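You operate a simulated robot arm through the tools that you are given. There is no shell and no other tool. Be economical: measure what you need, move in short steps, check, and stop when the job is done.

The job below is to be done with a simulated robot arm. You get a single attempt, and the scene is never put back.

TASK
Vent the pump, wind the handwheel back, clear the piston and shut its knob.
Fine: vent first; the weight goes on the bench.

Only the result counts: the job must be done as asked and must still hold three seconds after the hand-in. Knocking over, shifting, dropping, spilling or breaking anything else fails it.

THE ROBOT
A 7-joint arm with a two-finger parallel gripper, fixed in place. Base frame: the origin is at the foot of the arm, x ahead of it, y to its left, z up; the work surface is at about z = 0.004. Lengths are in m, angles in rad, forces in N, time in s.
With the tool pointing down near the work surface it reaches from about 0.22 to 0.58 m from the base axis. Its first joint turns from -1.152 to 1.152 rad. Payload 2.5 kg.
Tool frame: the origin (TCP) lies between the finger pads and is the grasp point; the fingertips stand 0.023 m ahead of it; z points along the fingers, y is the line along which they close. The gripper opens to 0.094 m. The fingers are 0.038 m wide and 0.01 m thick; the gripper's body (0.054 by 0.096 m) begins 0.039 m behind the TCP.
Orientation is that of the tool frame in the base frame, as a unit quaternion [w, x, y, z]. With the fingers straight down and closing along the base's y, the tool's x points along the base's -x, its y along +y and its z along -z.

THE INTERFACE
- The arm moves only by the tool send_rows. Its argument "steps" is a list of rows, each an object (a shift or turn left out is 0, a gripper value left out holds the last) with "offset": the shift along the base's x, y, z in units of 50 mm (1.0 is 50 mm), a list of three; "rot": the turn, a rotation vector about the base's x, y, z in units of 4 degrees (1.0 is 4 degrees), a list of three; "gripper": the finger opening in m, from 0 to 0.094. In form: [{"offset": [tx, ty, tz], "rot": [wx, wy, wz], "gripper": gripper}, ...]. A call has 1 to 8 rows; each row shifts and turns the commanded pose from where the row before left it. A call with a number of a shift or a turn outside -1 to 1 is refused whole. Rows are played at 5 a second. More than 0.05 m and 0.15 rad between two rows, or a gripper value outside its range, and nothing of the call is played. A pose out of reach is approached as far as the arm can. The call stops where the force on the tool passes 40 N (or 10 N more than at its start, if that is more) or the arm is blocked; 0.2 s more then pass. The fingers move at their own pace (about 0.108 m/s each) and stop on an object; they squeeze with about 44 N. The grip force told is the motor's: it shows also when the fingers shut on nothing. Time passes only in rows, and 0.2 s behind the last, so rows that do not move let the fingers close. The reply holds the time, the measured pose of the TCP, the force on the tool along the base axes, the opening and the grip force, in the units named above and with some noise.
- Cameras (640 x 400 px; columns grow to the right, rows downward): "scene" is fixed at [0.1254, -0.4101, 0.5407]; the picture's right is [0.77, -0.63, 0.00], its down [-0.38, -0.47, -0.80] and it looks along [0.50, 0.62, -0.60] (base axes); focal length 314 px, centre (320, 200). "wrist" rides on the gripper at [-0.039, 0, -0.044] in the tool frame; the picture's right is [0.00, -1.00, 0.00], its down [0.97, 0.00, -0.24] and it looks along [0.24, 0.00, 0.97] (tool axes); focal length 218 px, centre (320, 200).
- get_image(camera): a new picture of that camera. No time passes.
- pixel_to_xyz(camera, pixels): there is no depth. For up to 12 entries [column, row, z] of the newest picture of that camera ("zoom" is the newest enlarged one), the place [x, y] in the base frame at which the ray of that pixel passes the height z, good to about 0.003 m. No time passes.
- enlarge(camera, box): a new picture of the part [left, top, right, bottom] of that camera's present view, enlarged. No time passes.
- job_done(): hands the job in; it is judged then, once.

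Work in short steps. Measure before you move; look again where a grasp or a placing could have gone wrong, and mend it. You have 80 turns and 46 pictures in all, those below and enlarged ones among them. Open the gripper and draw the arm clear of the work before you hand the job in, unless the task says otherwise; then end with one line.

The tools are called after "Call:" as a command line: name --argument value ..., lists and objects as JSON in quotes. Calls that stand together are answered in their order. send_rows: Moves the arm, as the interface text tells. Its arguments: {"type":"object","properties":{"steps":{"type":"array"}},"required":["steps"]} The other tools are called the same way: get_image (camera) takes a picture; pixel_to_xyz (camera, pixels) gives the place at which the rays of pixels pass given heights; enlarge (camera, box) takes an enlarged picture of a part of a camera's view; job_done () hands the job in.

At the start:

```text
clock: 0.0
tcp_pos: [0.3366, 0.1204, 0.3226]
tcp_rot: [0.0, 0.0, 1.0, 0.0]
wrist_force: [0.2, 0.7, 0.2]
width: 0.0941
grasp_force: 0.1
```

scene: 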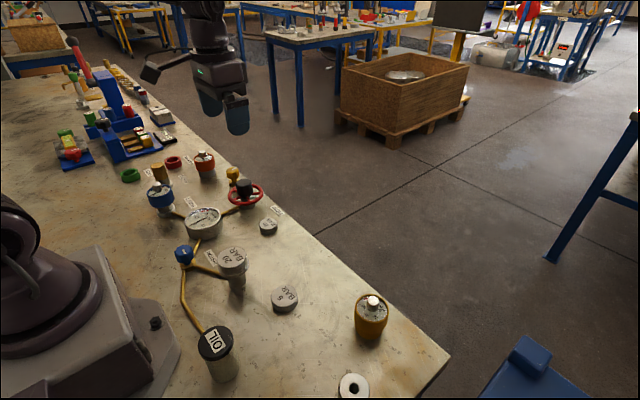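
wrist: 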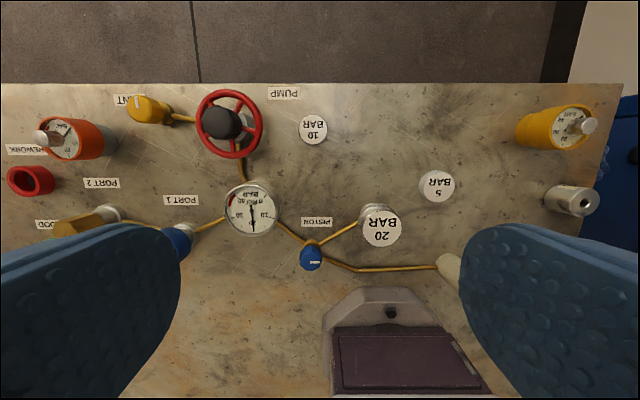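

The scene shows a handwheel (245,193), a yellow vent knob (232,175), the piston with the 20 BAR weight (232,262), and a blue knob (184,254). I'll enlarge to see the details.

Call:
enlarge --camera "scene" --box '[130, 140, 310, 252]'

Call:
enlarge --camera "scene" --box '[150, 220, 310, 320]'

Call:
enlarge --camera "wrist" --box '[100, 80, 340, 230]'

Call:
enlarge --camera "wrist" --box '[220, 170, 460, 320]'

```text
3.56 times, centred on (220, 196) of scene
```

zoom: 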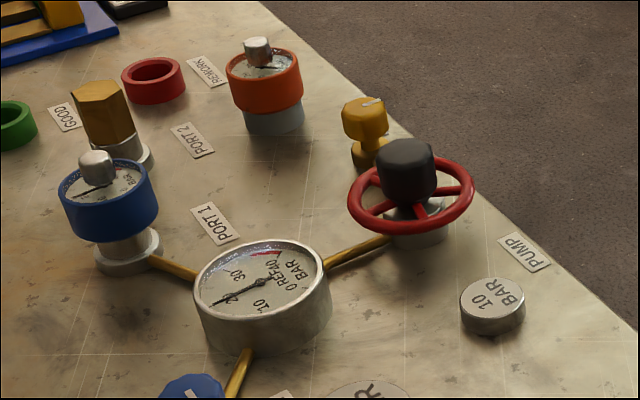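

```text
4.00 times, centred on (230, 270) of scene
```

zoom: 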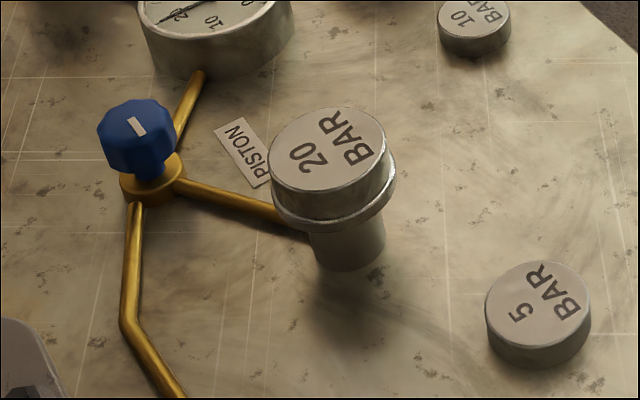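

```text
2.67 times, centred on (220, 155) of wrist
```

zoom: 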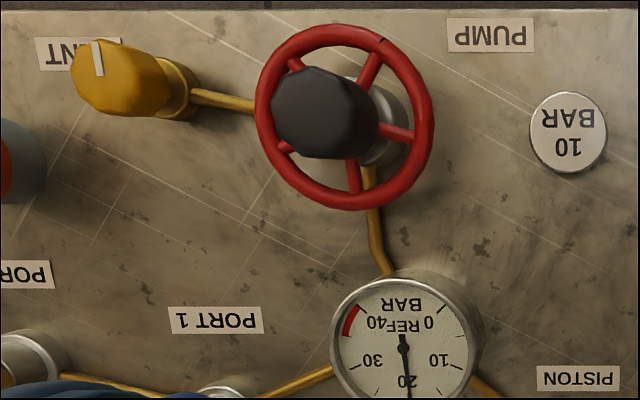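

```text
2.67 times, centred on (340, 245) of wrist
```

zoom: 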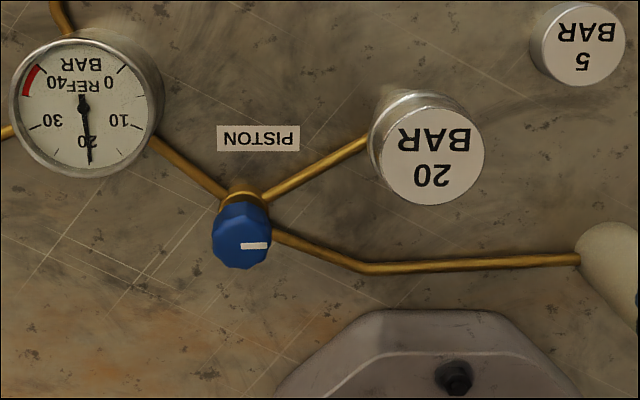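

The gauge reads about 20 bar, the vent mark points along x (across its pipe) and the piston knob's mark along y. Next I find positions and heights by comparing both cameras.

Call:
pixel_to_xyz --camera "scene" --pixels '[[233, 171, 0.04], [233, 171, 0.07], [245, 184, 0.06], [245, 184, 0.09], [184, 248, 0.04], [184, 248, 0.07], [232, 259, 0.06], [232, 259, 0.09], [232, 259, 0.12], [203, 218, 0.03], [268, 226, 0.015], [285, 296, 0.02]]'

Call:
pixel_to_xyz --camera "wrist" --pixels '[[141, 108, 0.04], [141, 108, 0.07], [218, 123, 0.06], [218, 123, 0.09], [310, 259, 0.04], [310, 259, 0.07], [382, 229, 0.06], [382, 229, 0.09], [382, 229, 0.12], [252, 208, 0.03], [313, 128, 0.015], [438, 186, 0.02]]'

```text
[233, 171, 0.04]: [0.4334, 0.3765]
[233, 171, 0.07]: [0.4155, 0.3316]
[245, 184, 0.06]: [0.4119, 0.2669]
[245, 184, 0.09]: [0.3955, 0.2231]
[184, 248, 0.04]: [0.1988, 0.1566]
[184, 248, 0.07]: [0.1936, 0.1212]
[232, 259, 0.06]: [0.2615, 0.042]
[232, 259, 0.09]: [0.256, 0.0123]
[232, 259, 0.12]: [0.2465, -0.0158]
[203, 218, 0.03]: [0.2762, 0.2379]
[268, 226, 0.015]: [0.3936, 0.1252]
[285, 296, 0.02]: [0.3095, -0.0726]
```

```text
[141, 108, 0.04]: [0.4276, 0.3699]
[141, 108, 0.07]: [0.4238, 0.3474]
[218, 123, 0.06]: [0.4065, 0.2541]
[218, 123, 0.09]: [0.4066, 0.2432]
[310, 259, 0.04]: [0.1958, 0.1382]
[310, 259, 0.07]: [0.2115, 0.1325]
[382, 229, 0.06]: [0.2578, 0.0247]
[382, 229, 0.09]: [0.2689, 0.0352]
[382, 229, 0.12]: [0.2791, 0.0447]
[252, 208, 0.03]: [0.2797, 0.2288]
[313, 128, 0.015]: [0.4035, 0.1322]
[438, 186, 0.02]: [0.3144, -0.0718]
```

Vent knob is near (0.428,0.364,z≈0.05). I move above it at z 0.2 and look.

Call:
send_rows --steps '[{"offset": [0.36, 0.96, -0.48]}, {"offset": [0.36, 0.96, -0.48]}, {"offset": [0.36, 0.96, -0.48]}, {"offset": [0.36, 0.96, -0.48]}, {"offset": [0.36, 0.96, -0.48]}, {}]'

Call:
get_image --camera "wrist"

```text
refused: row 1 steps farther than a row can; nothing moved
```

```text
39 pictures are left
```

wrist: 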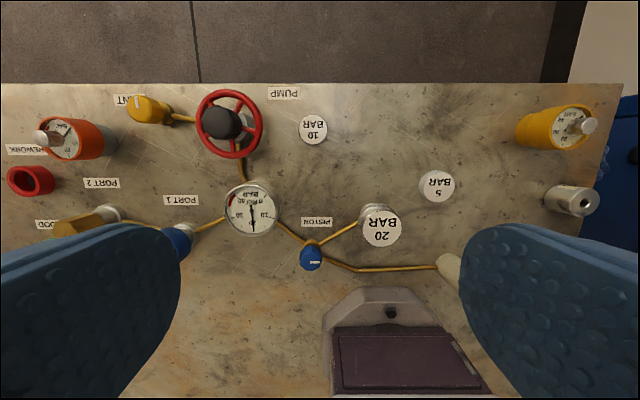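

The row length was above 50 mm in total, so I split the same move into smaller rows.

Call:
send_rows --steps '[{"offset": [0.26, 0.7, -0.35]}, {"offset": [0.26, 0.7, -0.35]}, {"offset": [0.26, 0.7, -0.35]}, {"offset": [0.26, 0.7, -0.35]}, {"offset": [0.26, 0.7, -0.35]}, {"offset": [0.26, 0.7, -0.35]}, {"offset": [0.26, 0.67, -0.35]}, {}]'

Call:
get_image --camera "wrist"

```text
clock: 1.8
tcp_pos: [0.4251, 0.3635, 0.1996]
tcp_rot: [0.0, 0.0, 1.0, 0.0]
wrist_force: [0.5, -0.4, -0.3]
width: 0.094
grasp_force: 0.1
```

```text
38 pictures are left
```

wrist: 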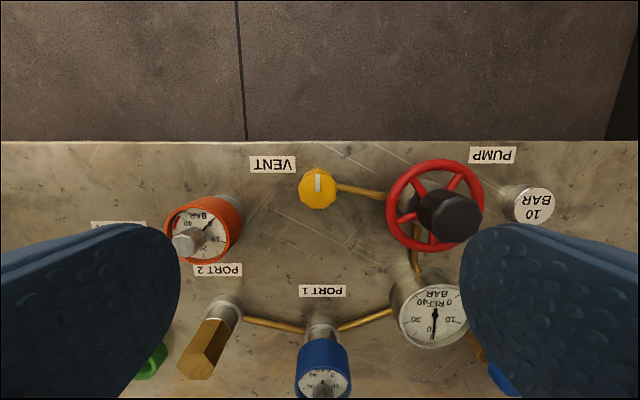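

The vent knob sits at (318,188) with its mark along x. I measure it and the hub here.

Call:
pixel_to_xyz --camera "wrist" --pixels '[[318, 188, 0.04], [318, 188, 0.05], [318, 188, 0.06], [299, 188, 0.045], [337, 188, 0.045], [318, 172, 0.05], [318, 192, 0.05], [458, 215, 0.06], [458, 215, 0.075], [458, 215, 0.09]]'

Call:
enlarge --camera "wrist" --box '[240, 130, 400, 230]'

```text
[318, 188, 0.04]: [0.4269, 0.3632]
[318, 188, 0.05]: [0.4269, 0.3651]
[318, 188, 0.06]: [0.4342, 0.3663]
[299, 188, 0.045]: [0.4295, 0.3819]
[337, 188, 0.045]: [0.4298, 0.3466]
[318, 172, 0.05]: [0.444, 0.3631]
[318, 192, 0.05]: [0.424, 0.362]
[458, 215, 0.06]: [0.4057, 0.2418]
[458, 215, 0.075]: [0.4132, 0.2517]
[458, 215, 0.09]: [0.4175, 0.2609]
```

```text
4.00 times, centred on (320, 180) of wrist
```

zoom: 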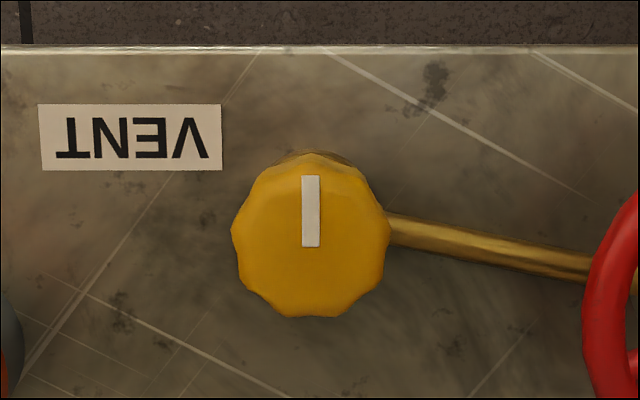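

The mark is square to the pipe, so the vent is shut. I narrow the gripper and lower onto the knob at (0.428,0.364).

Call:
send_rows --steps '[{"offset": [0.06, 0, -0.6], "gripper": 0.06}, {"offset": [0, 0, -0.6]}, {"offset": [0, 0, -0.6]}, {"offset": [0, 0, -0.6]}, {"offset": [0, 0, -0.58]}, {}]'

Call:
enlarge --camera "scene" --box '[170, 120, 298, 200]'

```text
clock: 3.2
tcp_pos: [0.4294, 0.3613, 0.0553]
tcp_rot: [0.0, 0.0, 1.0, 0.0]
wrist_force: [-0.4, 0.3, -0.2]
width: 0.0601
grasp_force: 0.1
```

```text
5.00 times, centred on (234, 160) of scene
```

zoom: 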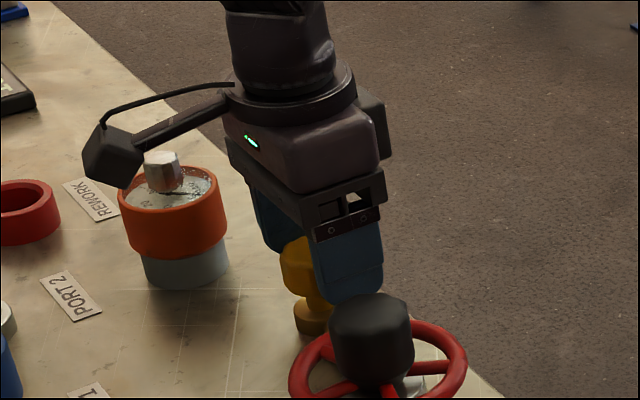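

The knob lies between the fingers. A bracket juts from the wrist towards the REWORK gauge, so I check that gauge's height before turning.

Call:
pixel_to_xyz --camera "scene" --pixels '[[202.6, 152, 0.06], [202.6, 152, 0.09], [202.6, 152, 0.12], [191, 155, 0.1], [191, 155, 0.14], [191, 155, 0.18]]'

Call:
get_image --camera "wrist"

```text
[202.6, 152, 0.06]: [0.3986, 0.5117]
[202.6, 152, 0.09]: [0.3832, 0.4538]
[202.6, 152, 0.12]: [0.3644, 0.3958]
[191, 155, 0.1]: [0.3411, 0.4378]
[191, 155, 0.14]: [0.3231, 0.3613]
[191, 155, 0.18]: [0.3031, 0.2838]
```

```text
35 pictures are left
```

wrist: 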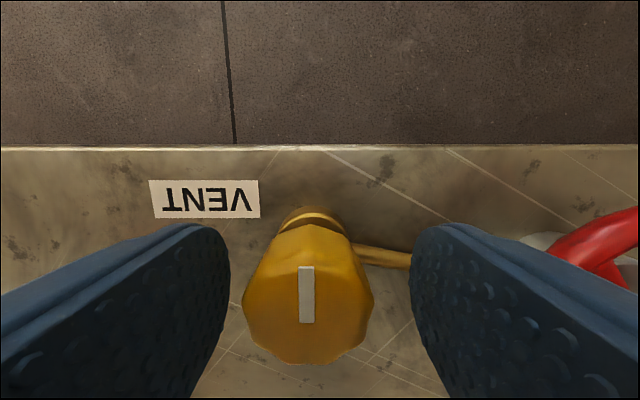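

The bracket is about 5 cm higher than the gauges, so it clears. I lower 5 mm, close, and try a small anticlockwise turn.

Call:
send_rows --steps '[{"offset": [0, 0.03, -0.1]}, {"gripper": 0.0}, {}, {}, {"rot": [0, 0, 1]}, {"rot": [0, 0, 1]}, {"rot": [0, 0, 1]}, {"rot": [0, 0, 1]}]'

Call:
get_image --camera "wrist"

```text
clock: 5.0
tcp_pos: [0.4309, 0.3663, 0.0507]
tcp_rot: [0.002, -0.139, 0.99, 0.003]
wrist_force: [3.8, 25.2, 2.8]
width: 0.0355
grasp_force: 44.5
```

```text
34 pictures are left
```

wrist: 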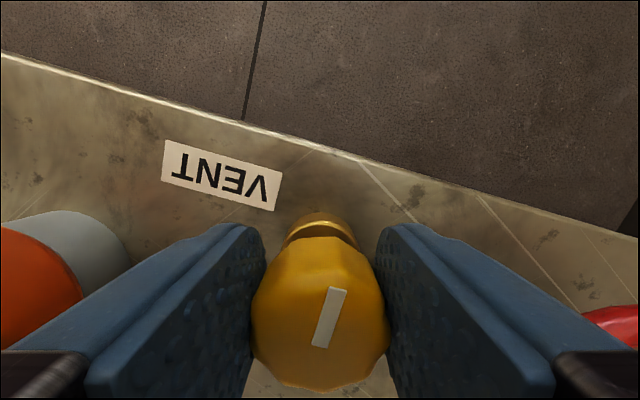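

The knob kept its heading while the fingers turned 16°, so anticlockwise is against a stop; the grip also pulls about 4 mm in y. I correct the centre and turn clockwise.

Call:
send_rows --steps '[{"gripper": 0.05, "offset": [0, 0.05, 0]}, {"offset": [0, 0.04, 0]}, {"gripper": 0.0}, {}, {"rot": [0, 0, -1]}, {"rot": [0, 0, -1]}, {"rot": [0, 0, -1]}, {"rot": [0, 0, -1]}]'

Call:
get_image --camera "wrist"

```text
clock: 6.8
tcp_pos: [0.4323, 0.3641, 0.0461]
tcp_rot: [-0.001, 0.001, 1.0, -0.004]
wrist_force: [1.6, -30.4, 0.1]
width: 0.0356
grasp_force: 44.7
```

```text
33 pictures are left
```

wrist: 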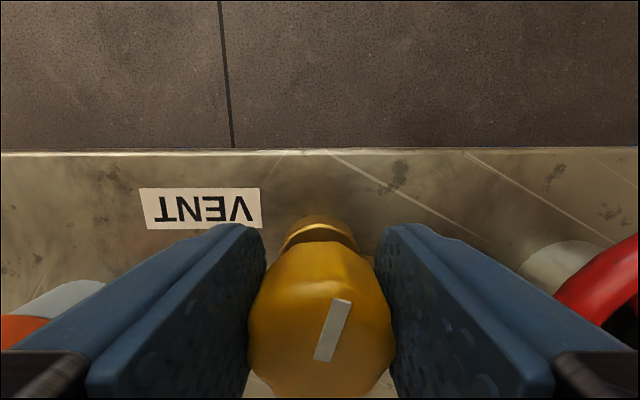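

The knob now follows clockwise. I relieve the y force (-30 N) by 2.5 mm and continue turning.

Call:
send_rows --steps '[{"offset": [0, -0.05, 0], "rot": [0, 0, -1]}, {"rot": [0, 0, -1]}, {"rot": [0, 0, -1]}, {"rot": [0, 0, -1]}, {"rot": [0, 0, -1]}, {"rot": [0, 0, -1]}, {"rot": [0, 0, -1]}, {"rot": [0, 0, -1]}]'

```text
clock: 8.6
tcp_pos: [0.432, 0.3614, 0.0465]
tcp_rot: [-0.001, 0.278, 0.961, -0.006]
wrist_force: [-8.8, -37.9, 6.9]
width: 0.0353
grasp_force: 44.8
```

Turning works, though the y force is -38 N; I shift a further 3 mm in -y and go on.

Call:
send_rows --steps '[{"offset": [0, -0.06, 0]}, {"rot": [0, 0, -1]}, {"rot": [0, 0, -1]}, {"rot": [0, 0, -1]}, {"rot": [0, 0, -1]}]'

Call:
get_image --camera "wrist"

Call:
enlarge --camera "scene" --box '[130, 140, 290, 240]'

```text
clock: 9.8
tcp_pos: [0.4307, 0.3597, 0.047]
tcp_rot: [-0.001, 0.408, 0.913, -0.006]
wrist_force: [-11.0, -35.1, 3.3]
width: 0.0353
grasp_force: 44.7
```

```text
32 pictures are left
```

wrist: 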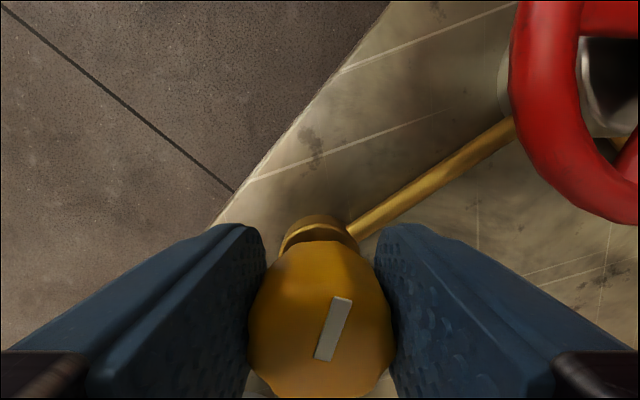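

```text
4.00 times, centred on (210, 190) of scene
```

zoom: 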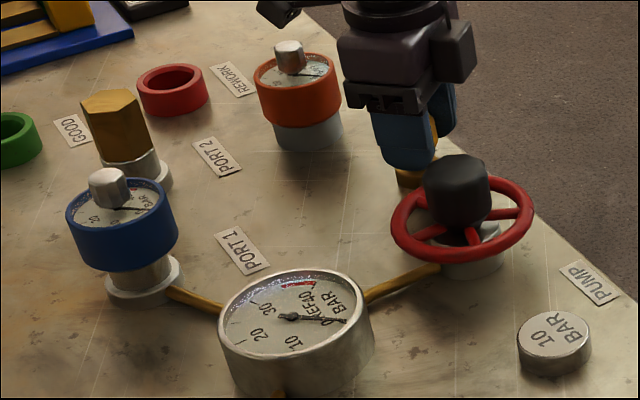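

The REF gauge has fallen to near 0. I turn the remaining ~26° towards the pipe while easing in -y.

Call:
send_rows --steps '[{"offset": [-0.02, -0.04, 0]}, {"rot": [0, 0, -1]}, {"rot": [0, 0, -1]}, {"rot": [0, 0, -1]}, {"rot": [0, 0, -1]}, {"rot": [0, 0, -1]}, {"rot": [0, 0, -1]}, {"rot": [0, 0, -0.5]}]'

Call:
get_image --camera "wrist"

```text
clock: 11.4
tcp_pos: [0.4271, 0.3586, 0.0473]
tcp_rot: [-0.001, 0.577, 0.816, -0.007]
wrist_force: [-2.5, -0.6, 1.7]
width: 0.0354
grasp_force: 44.9
stopped in row 7: the force on the tool passed its limit (the readings are from after the stop); the commanded pose is now the measured one
```

```text
30 pictures are left
```

wrist: 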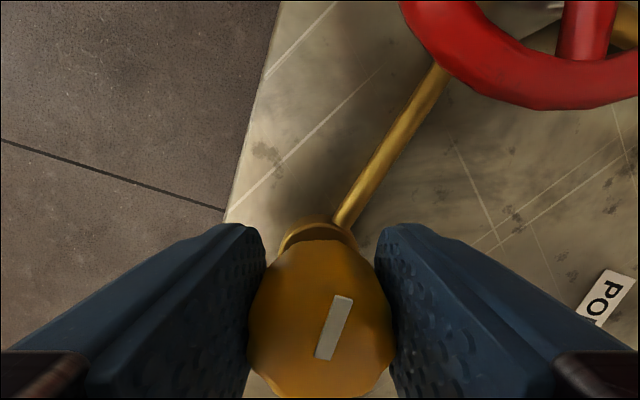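

The mark is now parallel to the pipe (about 86° turned). I nudge one more row, then release and rise for a check.

Call:
send_rows --steps '[{"rot": [0, 0, -1]}, {}, {"gripper": 0.06}, {}, {"offset": [0, 0, 0.8]}, {"offset": [0, 0, 0.8]}, {"offset": [0, 0, 0.8]}, {}]'

Call:
get_image --camera "wrist"

Call:
enlarge --camera "scene" --box '[150, 150, 310, 250]'

```text
clock: 13.2
tcp_pos: [0.4274, 0.3597, 0.1663]
tcp_rot: [-0.002, 0.606, 0.796, -0.008]
wrist_force: [0.4, 0.0, -0.2]
width: 0.0601
grasp_force: 0.1
```

```text
29 pictures are left
```

wrist: 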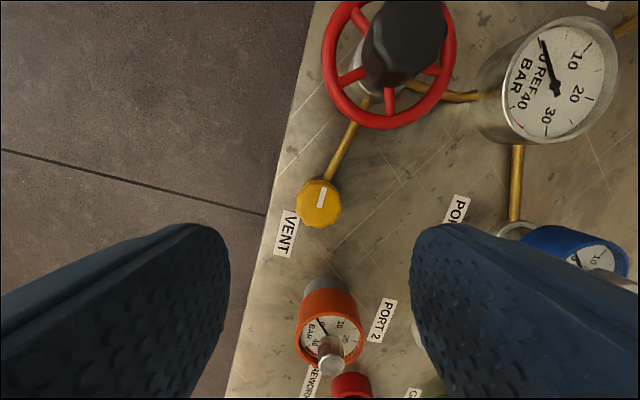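

```text
4.00 times, centred on (230, 200) of scene
```

zoom: 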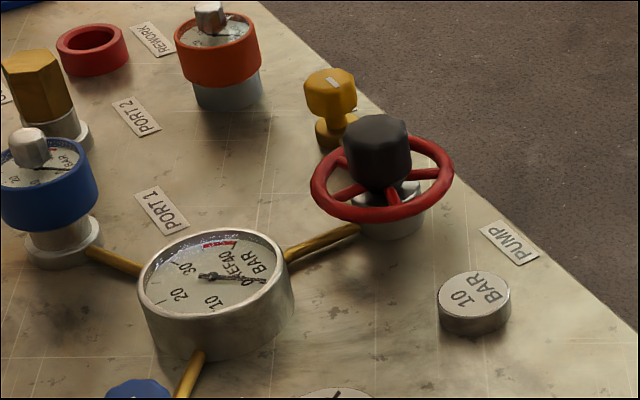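

Vent is open and REF reads 0. Now I triangulate the wheel hub's top, seen at scene (244,181) and wrist (408,20).

Call:
pixel_to_xyz --camera "scene" --pixels '[[244.5, 181, 0.07], [244.5, 181, 0.085], [244.5, 181, 0.1], [225, 188, 0.05], [263, 190, 0.05], [245.5, 193, 0.05]]'

Call:
pixel_to_xyz --camera "wrist" --pixels '[[408, 22, 0.07], [408, 22, 0.085], [408, 22, 0.1], [327, 65, 0.05], [450, 65, 0.05], [389, 127, 0.05], [389, 66, 0.05]]'

```text
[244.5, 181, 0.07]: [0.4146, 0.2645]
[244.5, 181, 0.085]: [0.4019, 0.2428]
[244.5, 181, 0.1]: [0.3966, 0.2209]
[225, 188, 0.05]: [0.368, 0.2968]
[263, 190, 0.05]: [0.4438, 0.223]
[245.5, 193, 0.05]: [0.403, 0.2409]
```

```text
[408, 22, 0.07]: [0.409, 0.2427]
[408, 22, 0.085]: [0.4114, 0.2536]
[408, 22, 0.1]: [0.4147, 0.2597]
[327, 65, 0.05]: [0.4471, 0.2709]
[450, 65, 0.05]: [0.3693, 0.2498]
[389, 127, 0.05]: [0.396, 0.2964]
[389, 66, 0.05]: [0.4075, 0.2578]
```

Hub ≈ (0.408,0.25), top z≈0.08. I move above it keeping this yaw, which leaves room for anticlockwise winding.

Call:
send_rows --steps '[{"offset": [-0.13, -0.73, 0.1]}, {"offset": [-0.13, -0.73, 0.1]}, {"offset": [-0.13, -0.73, 0.1]}, {}]'

Call:
get_image --camera "wrist"

```text
clock: 14.2
tcp_pos: [0.4098, 0.2489, 0.1832]
tcp_rot: [-0.003, 0.606, 0.796, -0.007]
wrist_force: [0.0, -0.9, -0.9]
width: 0.06
grasp_force: 0.0
```

```text
27 pictures are left
```

wrist: 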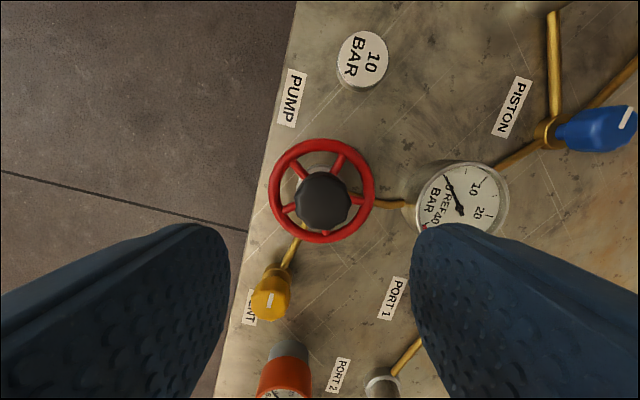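

Hub top is at (323,201); I measure it from here.

Call:
pixel_to_xyz --camera "wrist" --pixels '[[323, 201, 0.07], [323, 201, 0.08], [294, 201, 0.08], [352, 201, 0.08], [322, 192, 0.05], [270, 192, 0.05], [374, 192, 0.05]]'

```text
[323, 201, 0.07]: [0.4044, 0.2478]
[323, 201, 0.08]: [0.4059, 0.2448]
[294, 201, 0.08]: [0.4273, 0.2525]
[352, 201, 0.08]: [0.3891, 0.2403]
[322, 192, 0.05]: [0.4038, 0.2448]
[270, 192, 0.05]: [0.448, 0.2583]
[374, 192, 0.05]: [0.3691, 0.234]
```

Centre ≈ (0.406,0.247), hub width ≈0.04. I open to 0.07 and lower to TCP z≈0.085 so that the fingertips stay above the wheel rim.

Call:
send_rows --steps '[{"offset": [-0.04, -0.04, -0.5], "gripper": 0.07}, {"offset": [0, 0, -0.5]}, {"offset": [0, 0, -0.5]}, {"offset": [0, 0, -0.44]}, {}]'

Call:
enlarge --camera "scene" --box '[180, 130, 308, 210]'

Call:
get_image --camera "wrist"

```text
clock: 15.4
tcp_pos: [0.4049, 0.2476, 0.0865]
tcp_rot: [-0.004, 0.606, 0.795, -0.008]
wrist_force: [0.7, 0.2, 0.3]
width: 0.0701
grasp_force: 0.0
```

```text
5.00 times, centred on (244, 170) of scene
```

zoom: 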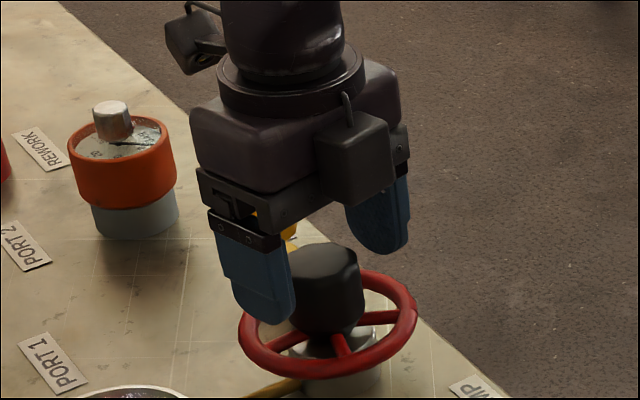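

```text
25 pictures are left
```

wrist: 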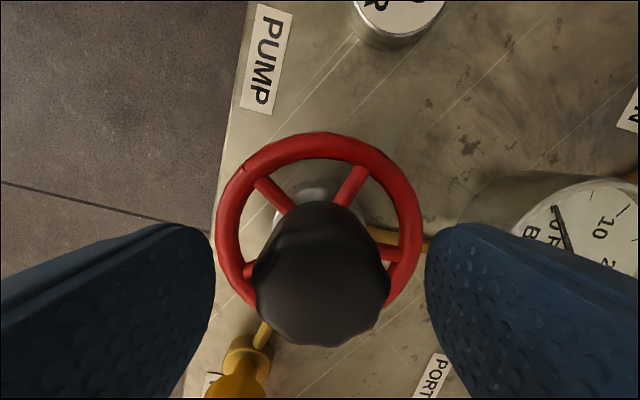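

The hub is centred between the fingers. I close and turn anticlockwise a little.

Call:
send_rows --steps '[{"gripper": 0.0, "offset": [0, 0, -0.04]}, {}, {}, {"rot": [0, 0, 1]}, {"rot": [0, 0, 1]}, {"rot": [0, 0, 1]}, {"rot": [0, 0, 1]}, {"rot": [0, 0, 1]}]'

Call:
get_image --camera "wrist"

```text
clock: 16.5
tcp_pos: [0.4057, 0.2462, 0.0851]
tcp_rot: [-0.002, 0.563, 0.827, -0.008]
wrist_force: [-2.6, -1.0, 4.0]
width: 0.04
grasp_force: 44.7
stopped in row 5: the force on the tool passed its limit (the readings are from after the stop); the commanded pose is now the measured one
```

```text
24 pictures are left
```

wrist: 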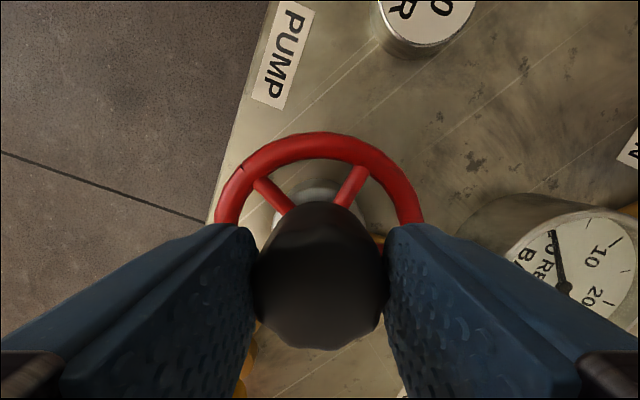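

The rim moved with the hand, so the wheel turns; the stop came from side force, now reset. I continue.

Call:
send_rows --steps '[{"rot": [0, 0, 1]}, {"rot": [0, 0, 1]}, {"rot": [0, 0, 1]}, {"rot": [0, 0, 1]}, {"rot": [0, 0, 1]}, {"rot": [0, 0, 1]}, {"rot": [0, 0, 1]}, {"rot": [0, 0, 1]}]'

```text
clock: 18.3
tcp_pos: [0.4068, 0.2476, 0.0846]
tcp_rot: [0.001, 0.311, 0.95, -0.005]
wrist_force: [12.1, 6.1, -2.0]
width: 0.04
grasp_force: 45.2
```

The wheel follows with modest force. I keep winding.

Call:
send_rows --steps '[{"rot": [0, 0, 1]}, {"rot": [0, 0, 1]}, {"rot": [0, 0, 1]}, {"rot": [0, 0, 1]}, {"rot": [0, 0, 1]}, {"rot": [0, 0, 1]}, {"rot": [0, 0, 1]}, {"rot": [0, 0, 1]}]'

Call:
send_rows --steps '[{"rot": [0, 0, 1]}, {"rot": [0, 0, 1]}, {"rot": [0, 0, 1]}, {"rot": [0, 0, 1]}, {"rot": [0, 0, 1]}, {"rot": [0, 0, 1]}, {"rot": [0, 0, 1]}, {"rot": [0, 0, 1]}]'

Call:
get_image --camera "wrist"

```text
clock: 18.9
tcp_pos: [0.4078, 0.2492, 0.0855]
tcp_rot: [0.005, 0.257, 0.966, -0.004]
wrist_force: [3.1, 1.2, -2.7]
width: 0.0402
grasp_force: 44.7
stopped in row 2: the force on the tool passed its limit (the readings are from after the stop); the commanded pose is now the measured one
```

```text
clock: 20.7
tcp_pos: [0.4076, 0.251, 0.0853]
tcp_rot: [0.005, -0.02, 1.0, -0.002]
wrist_force: [4.9, 12.7, -16.9]
width: 0.0401
grasp_force: 45.1
```

```text
23 pictures are left
```

wrist: 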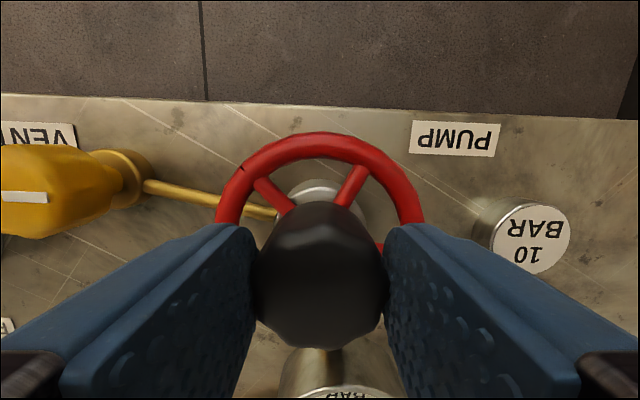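

The wheel has followed about 76° with no slip. I continue anticlockwise, easing down z force slightly.

Call:
send_rows --steps '[{"offset": [0, 0, -0.03], "rot": [0, 0, 1]}, {"rot": [0, 0, 1]}, {"rot": [0, 0, 1]}, {"rot": [0, 0, 1]}, {"rot": [0, 0, 1]}, {"rot": [0, 0, 1]}, {"rot": [0, 0, 1]}, {"rot": [0, 0, 1]}]'

Call:
send_rows --steps '[{"rot": [0, 0, 1]}, {"rot": [0, 0, 1]}, {"rot": [0, 0, 1]}, {"rot": [0, 0, 1]}, {"rot": [0, 0, 1]}, {"rot": [0, 0, 1]}, {"rot": [0, 0, 1]}, {"rot": [0, 0, 1]}]'

Call:
get_image --camera "wrist"

```text
clock: 22.5
tcp_pos: [0.4076, 0.2512, 0.0848]
tcp_rot: [0.008, -0.296, 0.955, 0.002]
wrist_force: [-12.6, 16.0, 29.6]
width: 0.0401
grasp_force: 44.3
```

```text
clock: 24.3
tcp_pos: [0.4049, 0.2511, 0.0839]
tcp_rot: [0.005, -0.548, 0.836, 0.004]
wrist_force: [-16.1, 19.4, 8.4]
width: 0.04
grasp_force: 45.3
```

```text
22 pictures are left
```

wrist: 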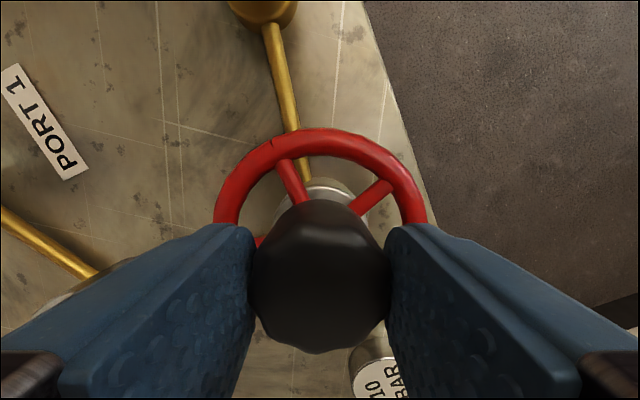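

The spokes shifted ~17° relative to the fingers, so the wheel seems to have reached a stop. I turn another 16° to confirm it slips fully.

Call:
send_rows --steps '[{"rot": [0, 0, 1]}, {"rot": [0, 0, 1]}, {"rot": [0, 0, 1]}, {"rot": [0, 0, 1]}]'

Call:
get_image --camera "wrist"

```text
clock: 25.3
tcp_pos: [0.406, 0.2502, 0.0835]
tcp_rot: [0.006, -0.658, 0.753, 0.005]
wrist_force: [-22.4, 13.1, 3.8]
width: 0.0403
grasp_force: 45.2
```

```text
21 pictures are left
```

wrist: 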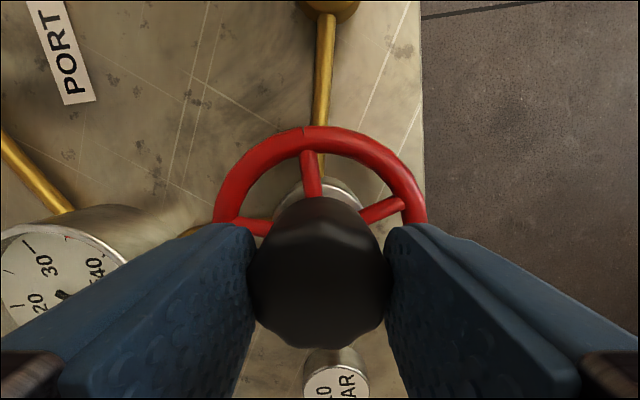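

The wheel is fully on its stop (only the hand moves). I release, rise to 0.2 and travel towards the weight, unwinding the wrist.

Call:
send_rows --steps '[{"gripper": 0.075}, {}, {"offset": [0, 0, 0.8]}, {"offset": [0, 0, 0.8]}, {"offset": [0, 0, 0.8]}, {"rot": [0, 0, -1]}, {"rot": [0, 0, -1]}]'

Call:
send_rows --steps '[{"offset": [-0.36, -0.55, 0], "rot": [0, 0, -1]}, {"offset": [-0.36, -0.55, 0], "rot": [0, 0, -1]}, {"offset": [-0.36, -0.55, 0], "rot": [0, 0, -1]}, {"offset": [-0.36, -0.55, 0], "rot": [0, 0, -1]}, {"offset": [-0.36, -0.55, 0], "rot": [0, 0, -1]}, {"offset": [-0.36, -0.55, 0], "rot": [0, 0, -1]}, {"offset": [-0.36, -0.55, 0], "rot": [0, 0, -1]}, {"offset": [-0.36, -0.55, 0], "rot": [0, 0, -1]}]'

Call:
send_rows --steps '[{"rot": [0, 0, -1]}, {"rot": [0, 0, -1]}, {"rot": [0, 0, -1]}, {"rot": [0, 0, -1]}, {"rot": [0, 0, -1]}, {"rot": [0, 0, -1]}, {"rot": [0, 0, -1]}, {"rot": [0, 0, -1]}]'

Call:
get_image --camera "wrist"

Call:
get_image --camera "scene"

```text
clock: 26.9
tcp_pos: [0.4079, 0.2486, 0.2041]
tcp_rot: [0.005, -0.603, 0.797, 0.001]
wrist_force: [-0.4, -0.7, 0.1]
width: 0.0749
grasp_force: 0.1
```

```text
clock: 28.7
tcp_pos: [0.2634, 0.0277, 0.2028]
tcp_rot: [0.006, -0.36, 0.933, -0.001]
wrist_force: [0.1, -0.5, 0.1]
width: 0.075
grasp_force: 0.0
```

```text
clock: 30.5
tcp_pos: [0.2621, 0.0287, 0.2037]
tcp_rot: [0.006, -0.089, 0.996, -0.002]
wrist_force: [0.5, -1.2, 0.4]
width: 0.0747
grasp_force: 0.1
```

```text
20 pictures are left
```

wrist: 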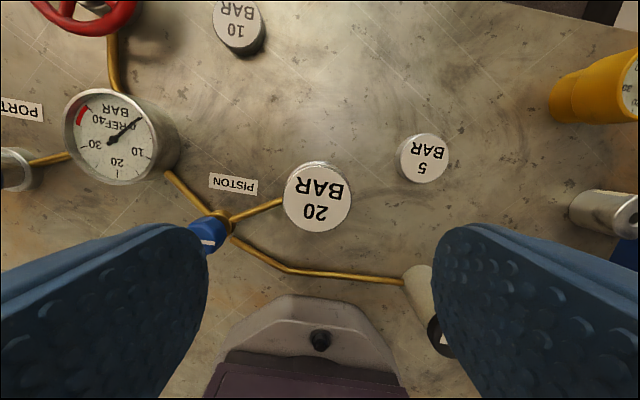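

```text
19 pictures are left
```

scene: 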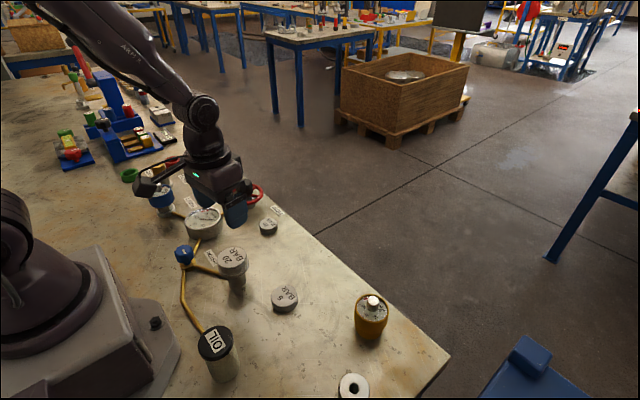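

REF reads 0. The weight is at wrist (318,199); I measure it, the likely place spot (330,95), and nearby items.

Call:
pixel_to_xyz --camera "wrist" --pixels '[[318, 198, 0.06], [318, 198, 0.07], [318, 198, 0.08], [283, 198, 0.07], [352, 198, 0.07], [325, 95, 0.004], [238, 30, 0.02], [424, 160, 0.02], [222, 230, 0.03], [440, 330, 0.06]]'

Call:
pixel_to_xyz --camera "scene" --pixels '[[232, 258, 0.06], [232, 258, 0.07], [232, 258, 0.08], [268, 226, 0.02], [285, 296, 0.02], [184, 248, 0.055]]'

Call:
enlarge --camera "scene" --box '[160, 220, 288, 300]'

```text
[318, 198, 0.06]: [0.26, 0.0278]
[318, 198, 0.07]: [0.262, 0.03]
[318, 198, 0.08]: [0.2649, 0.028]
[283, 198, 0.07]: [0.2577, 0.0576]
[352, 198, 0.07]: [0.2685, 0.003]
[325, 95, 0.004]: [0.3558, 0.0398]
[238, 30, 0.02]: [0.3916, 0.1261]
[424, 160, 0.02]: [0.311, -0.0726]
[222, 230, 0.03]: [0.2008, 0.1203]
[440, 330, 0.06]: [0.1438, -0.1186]
```

```text
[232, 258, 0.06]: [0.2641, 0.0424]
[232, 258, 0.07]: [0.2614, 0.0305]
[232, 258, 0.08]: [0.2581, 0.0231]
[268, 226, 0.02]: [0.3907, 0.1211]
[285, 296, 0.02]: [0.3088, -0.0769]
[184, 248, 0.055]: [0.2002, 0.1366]
```

```text
5.00 times, centred on (224, 260) of scene
```

zoom: 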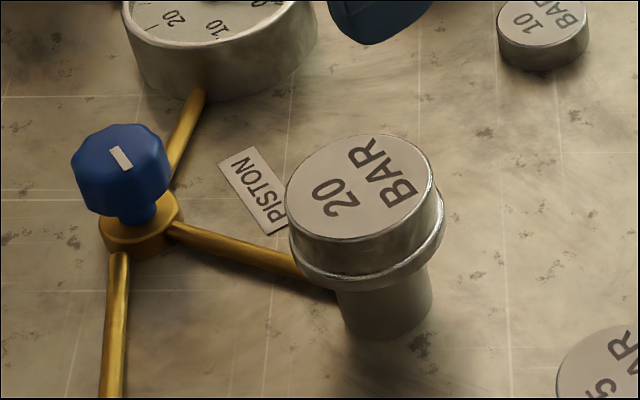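

Weight centre is (0.262,0.029), top z≈0.072, width ≈0.054, with a platform flange just below. I lower to TCP z≈0.075 and check.

Call:
send_rows --steps '[{"offset": [0, 0, -0.6], "gripper": 0.08}, {"offset": [0, 0, -0.6]}, {"offset": [0, 0, -0.6]}, {"offset": [0, 0, -0.6]}, {"offset": [0, 0, -0.17]}, {}]'

Call:
enlarge --camera "scene" --box '[160, 200, 320, 300]'

Call:
get_image --camera "wrist"

```text
clock: 31.9
tcp_pos: [0.2635, 0.0299, 0.0761]
tcp_rot: [0.007, -0.089, 0.996, -0.003]
wrist_force: [1.2, -0.1, 0.0]
width: 0.0802
grasp_force: 0.1
```

```text
4.00 times, centred on (240, 250) of scene
```

zoom: 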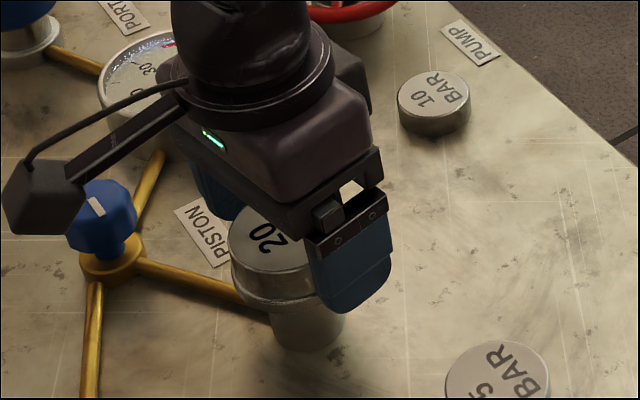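

```text
16 pictures are left
```

wrist: 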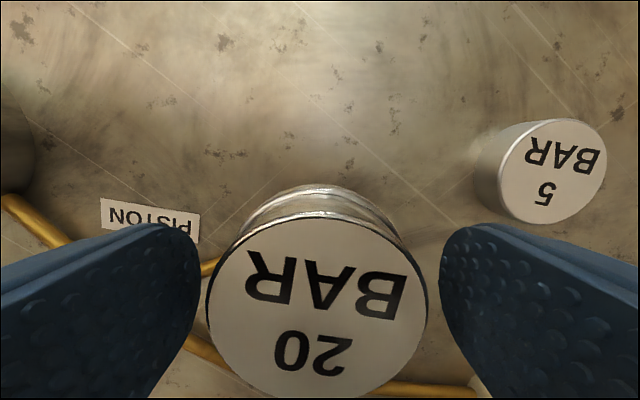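

The weight is centred and the tips look above the flange. I close and lift slowly.

Call:
send_rows --steps '[{"gripper": 0.0}, {}, {}, {"offset": [0, 0, 0.1]}, {"offset": [0, 0, 0.2]}, {"offset": [0, 0, 0.3]}, {"offset": [0, 0, 0.3]}, {}]'

Call:
enlarge --camera "scene" --box '[160, 200, 320, 300]'

```text
clock: 33.7
tcp_pos: [0.2626, 0.0288, 0.1209]
tcp_rot: [0.005, -0.088, 0.996, -0.004]
wrist_force: [-0.2, 0.7, -3.2]
width: 0.0563
grasp_force: 43.7
```

```text
4.00 times, centred on (240, 250) of scene
```

zoom: 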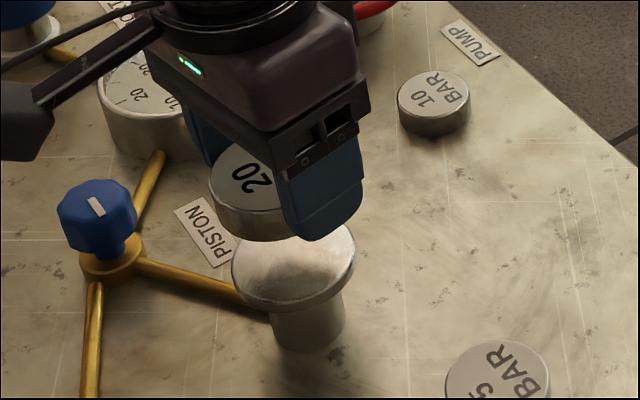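

The weight is lifted clear of the platform. I carry it to the empty bench spot (0.355,0.022) and lower part-way.

Call:
send_rows --steps '[{"offset": [0, 0, 0.3]}, {"offset": [0.47, -0.04, 0]}, {"offset": [0.47, -0.04, 0]}, {"offset": [0.47, -0.04, 0]}, {"offset": [0.45, -0.02, 0]}, {"offset": [0, 0, -0.7]}, {"offset": [0, 0, -0.7]}, {}]'

Call:
enlarge --camera "scene" --box '[180, 190, 340, 290]'

```text
clock: 35.5
tcp_pos: [0.3581, 0.0207, 0.0664]
tcp_rot: [0.007, -0.089, 0.996, -0.004]
wrist_force: [-0.7, -0.1, -3.5]
width: 0.0566
grasp_force: 44.2
```

```text
4.00 times, centred on (260, 240) of scene
```

zoom: 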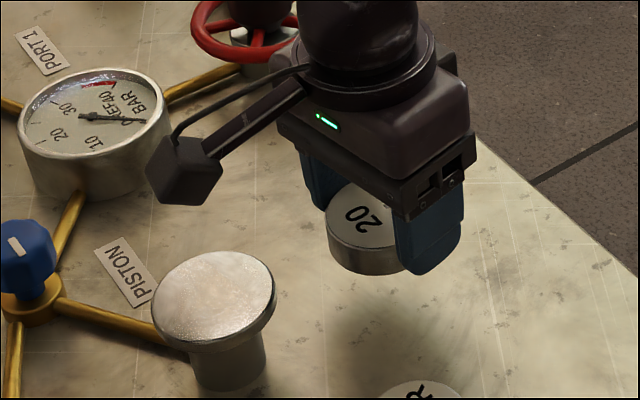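

The spot is clear. I lower in small steps watching for contact.

Call:
send_rows --steps '[{"offset": [0, 0, -0.3]}, {"offset": [0, 0, -0.2]}, {"offset": [0, 0, -0.1]}, {}]'

```text
clock: 36.5
tcp_pos: [0.3578, 0.0211, 0.0366]
tcp_rot: [0.007, -0.089, 0.996, -0.002]
wrist_force: [-0.7, -0.5, -3.2]
width: 0.0568
grasp_force: 44.5
```

No contact yet at TCP z 0.037; I go on by millimetres.

Call:
send_rows --steps '[{"offset": [0, 0, -0.04]}, {"offset": [0, 0, -0.04]}, {"offset": [0, 0, -0.04]}, {}]'

Call:
enlarge --camera "scene" --box '[220, 190, 320, 252]'

```text
clock: 37.5
tcp_pos: [0.3576, 0.0221, 0.0303]
tcp_rot: [0.006, -0.09, 0.996, -0.003]
wrist_force: [-1.2, 0.5, -4.2]
width: 0.0567
grasp_force: 43.7
```

```text
6.40 times, centred on (270, 221) of scene
```

zoom: 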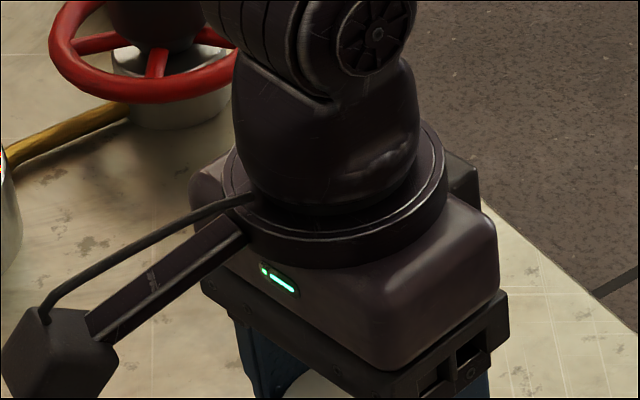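

Tips are about 3 mm above the bench. I go down another millimetre at a time until the force turns upward.

Call:
send_rows --steps '[{"offset": [0, 0, -0.02]}, {"offset": [0, 0, -0.02]}, {}]'

```text
clock: 38.3
tcp_pos: [0.3572, 0.0218, 0.0292]
tcp_rot: [0.006, -0.09, 0.996, -0.003]
wrist_force: [0.1, 0.4, -4.2]
width: 0.0564
grasp_force: 43.4
```

Call:
send_rows --steps '[{"offset": [0, 0, -0.02]}, {"offset": [0, 0, -0.02]}, {}]'

```text
clock: 39.1
tcp_pos: [0.3573, 0.0193, 0.0259]
tcp_rot: [0.006, -0.09, 0.996, -0.003]
wrist_force: [0.2, 0.3, -3.9]
width: 0.0566
grasp_force: 44.3
```

Still hanging (-3.9 N); another small step.

Call:
send_rows --steps '[{"offset": [0, 0, -0.02]}, {"offset": [0, 0, -0.02]}, {}]'

```text
clock: 39.9
tcp_pos: [0.3573, 0.0226, 0.0229]
tcp_rot: [0.007, -0.09, 0.996, -0.003]
wrist_force: [0.3, 0.6, 2.3]
width: 0.0567
grasp_force: 43.7
```

The force turned to +2.3 N, so it touches the bench. I release gently, wait, and rise.

Call:
send_rows --steps '[{"gripper": 0.064}, {}, {"gripper": 0.076}, {"offset": [0, 0, 0.4]}, {"offset": [0, 0, 0.8]}, {"offset": [0, 0, 0.9]}, {"offset": [0, 0, 0.9]}, {}]'

Call:
get_image --camera "wrist"

```text
clock: 41.7
tcp_pos: [0.3563, 0.0209, 0.1704]
tcp_rot: [0.005, -0.089, 0.996, -0.002]
wrist_force: [-0.2, 0.0, -0.3]
width: 0.0761
grasp_force: 0.2
```

```text
12 pictures are left
```

wrist: 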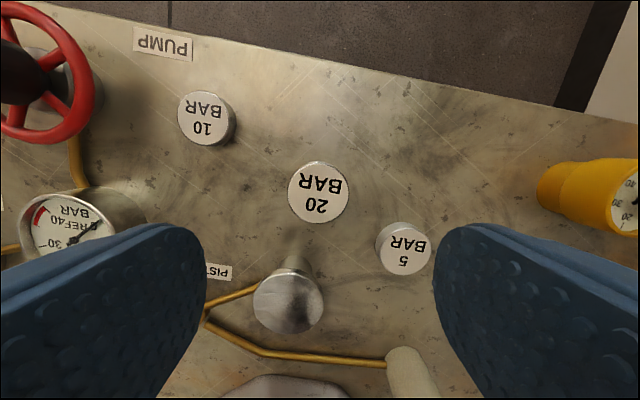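

The 20 BAR weight lies flat on the bench and the platform is empty. Like the vent, the piston knob should go from -y (open) to +x (shut), anticlockwise; I move above it (0.20,0.136) while turning the wrist to yaw -80° so the turn has room.

Call:
send_rows --steps '[{"offset": [-0.39, 0.29, 0.1], "rot": [0, 0, -1]}, {"offset": [-0.39, 0.29, 0.1], "rot": [0, 0, -1]}, {"offset": [-0.39, 0.29, 0], "rot": [0, 0, -1]}, {"offset": [-0.39, 0.29, 0], "rot": [0, 0, -1]}, {"offset": [-0.39, 0.29, 0], "rot": [0, 0, -1]}, {"offset": [-0.39, 0.29, 0], "rot": [0, 0, -1]}, {"offset": [-0.39, 0.29, 0], "rot": [0, 0, -1]}, {"offset": [-0.39, 0.29, 0], "rot": [0, 0, -1]}]'

Call:
send_rows --steps '[{"rot": [0, 0, -1]}, {"rot": [0, 0, -1]}, {"rot": [0, 0, -1]}, {"rot": [0, 0, -1]}, {"rot": [0, 0, -1]}, {"rot": [0, 0, -1]}, {"rot": [0, 0, -1]}, {"rot": [0, 0, -1]}]'

Call:
send_rows --steps '[{"rot": [0, 0, -1]}, {"rot": [0, 0, -1]}, {"rot": [0, 0, -1]}, {"rot": [0, 0, -1]}, {"rot": [0, 0, -1]}, {"rot": [0, 0, -1]}, {}]'

Call:
get_image --camera "wrist"

```text
clock: 43.5
tcp_pos: [0.199, 0.139, 0.1847]
tcp_rot: [0.006, 0.189, 0.982, -0.004]
wrist_force: [-0.4, 0.6, -0.1]
width: 0.0761
grasp_force: 0.0
```

```text
clock: 45.3
tcp_pos: [0.2014, 0.1376, 0.1836]
tcp_rot: [0.003, 0.452, 0.892, -0.006]
wrist_force: [-0.2, -0.2, -0.3]
width: 0.076
grasp_force: 0.0
```

```text
clock: 46.9
tcp_pos: [0.2012, 0.1379, 0.1843]
tcp_rot: [0.001, 0.628, 0.778, -0.007]
wrist_force: [-0.4, -0.1, -0.7]
width: 0.0759
grasp_force: 0.0
```

```text
11 pictures are left
```

wrist: 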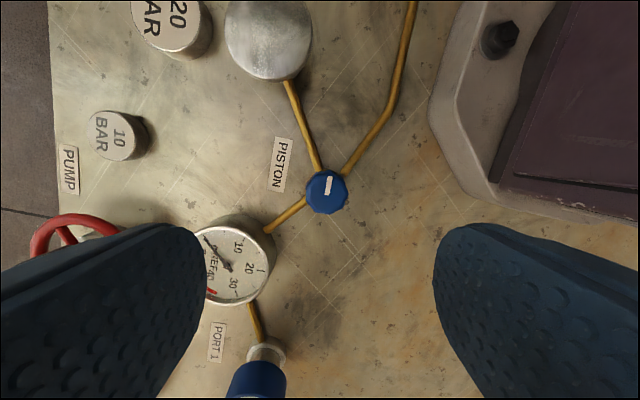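

Knob centre is at (327,191); I measure it.

Call:
pixel_to_xyz --camera "wrist" --pixels '[[327, 191, 0.045], [327, 191, 0.055], [306, 191, 0.05], [347, 191, 0.05]]'

Call:
enlarge --camera "wrist" --box '[260, 140, 400, 228]'

```text
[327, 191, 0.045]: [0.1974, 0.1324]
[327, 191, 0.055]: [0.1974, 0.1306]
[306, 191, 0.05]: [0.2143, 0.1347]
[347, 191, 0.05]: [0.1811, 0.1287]
```

```text
4.55 times, centred on (330, 184) of wrist
```

zoom: 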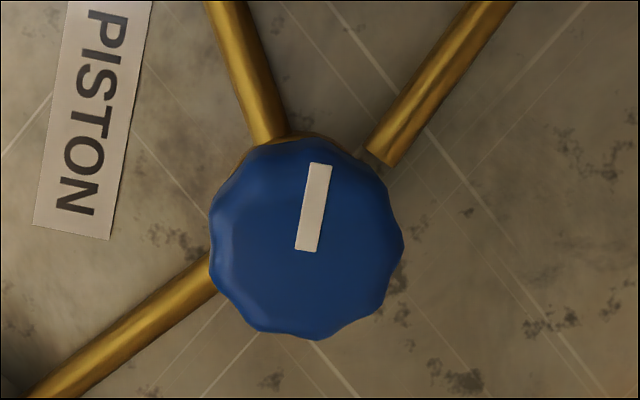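

Centre ≈ (0.198,0.132). I shift there, open to 0.06 and lower to TCP z≈0.05.

Call:
send_rows --steps '[{"offset": [-0.07, -0.11, -0.5], "gripper": 0.06}, {"offset": [0, 0, -0.6]}, {"offset": [0, 0, -0.6]}, {"offset": [0, 0, -0.6]}, {"offset": [0, 0, -0.38]}, {}]'

Call:
get_image --camera "wrist"

```text
clock: 48.3
tcp_pos: [0.198, 0.1313, 0.0495]
tcp_rot: [0.002, 0.628, 0.778, -0.006]
wrist_force: [-0.1, -0.5, -0.3]
width: 0.0601
grasp_force: 0.0
```

```text
9 pictures are left
```

wrist: 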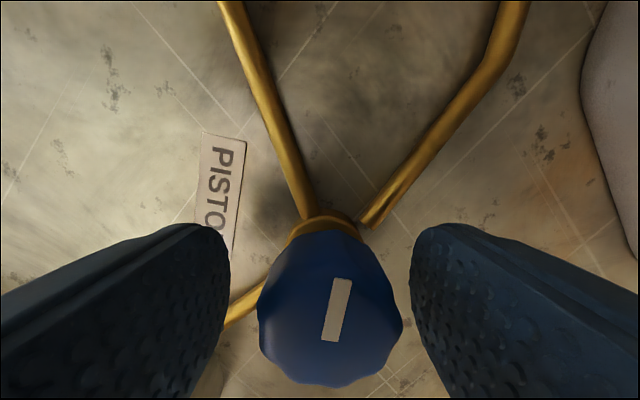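

The knob sits ~2.5 mm to the -x side; I shift, close and turn anticlockwise.

Call:
send_rows --steps '[{"offset": [-0.05, -0.01, 0]}, {"gripper": 0.0}, {}, {}, {"rot": [0, 0, 1]}, {"rot": [0, 0, 1]}, {"rot": [0, 0, 1]}, {"rot": [0, 0, 1]}]'

Call:
get_image --camera "wrist"

```text
clock: 50.1
tcp_pos: [0.1967, 0.1318, 0.0507]
tcp_rot: [0.005, 0.513, 0.858, -0.004]
wrist_force: [18.7, 3.4, -33.2]
width: 0.0353
grasp_force: 45.1
```

```text
8 pictures are left
```

wrist: 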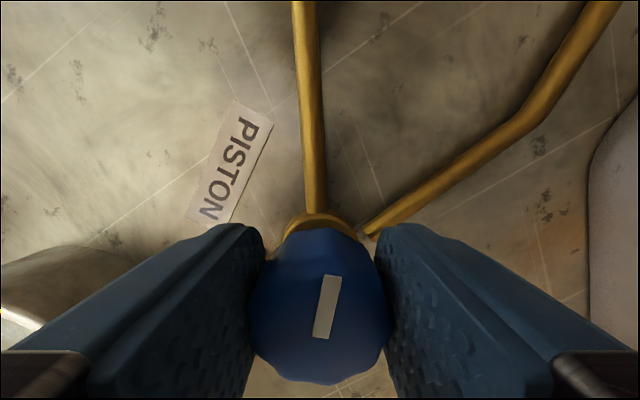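

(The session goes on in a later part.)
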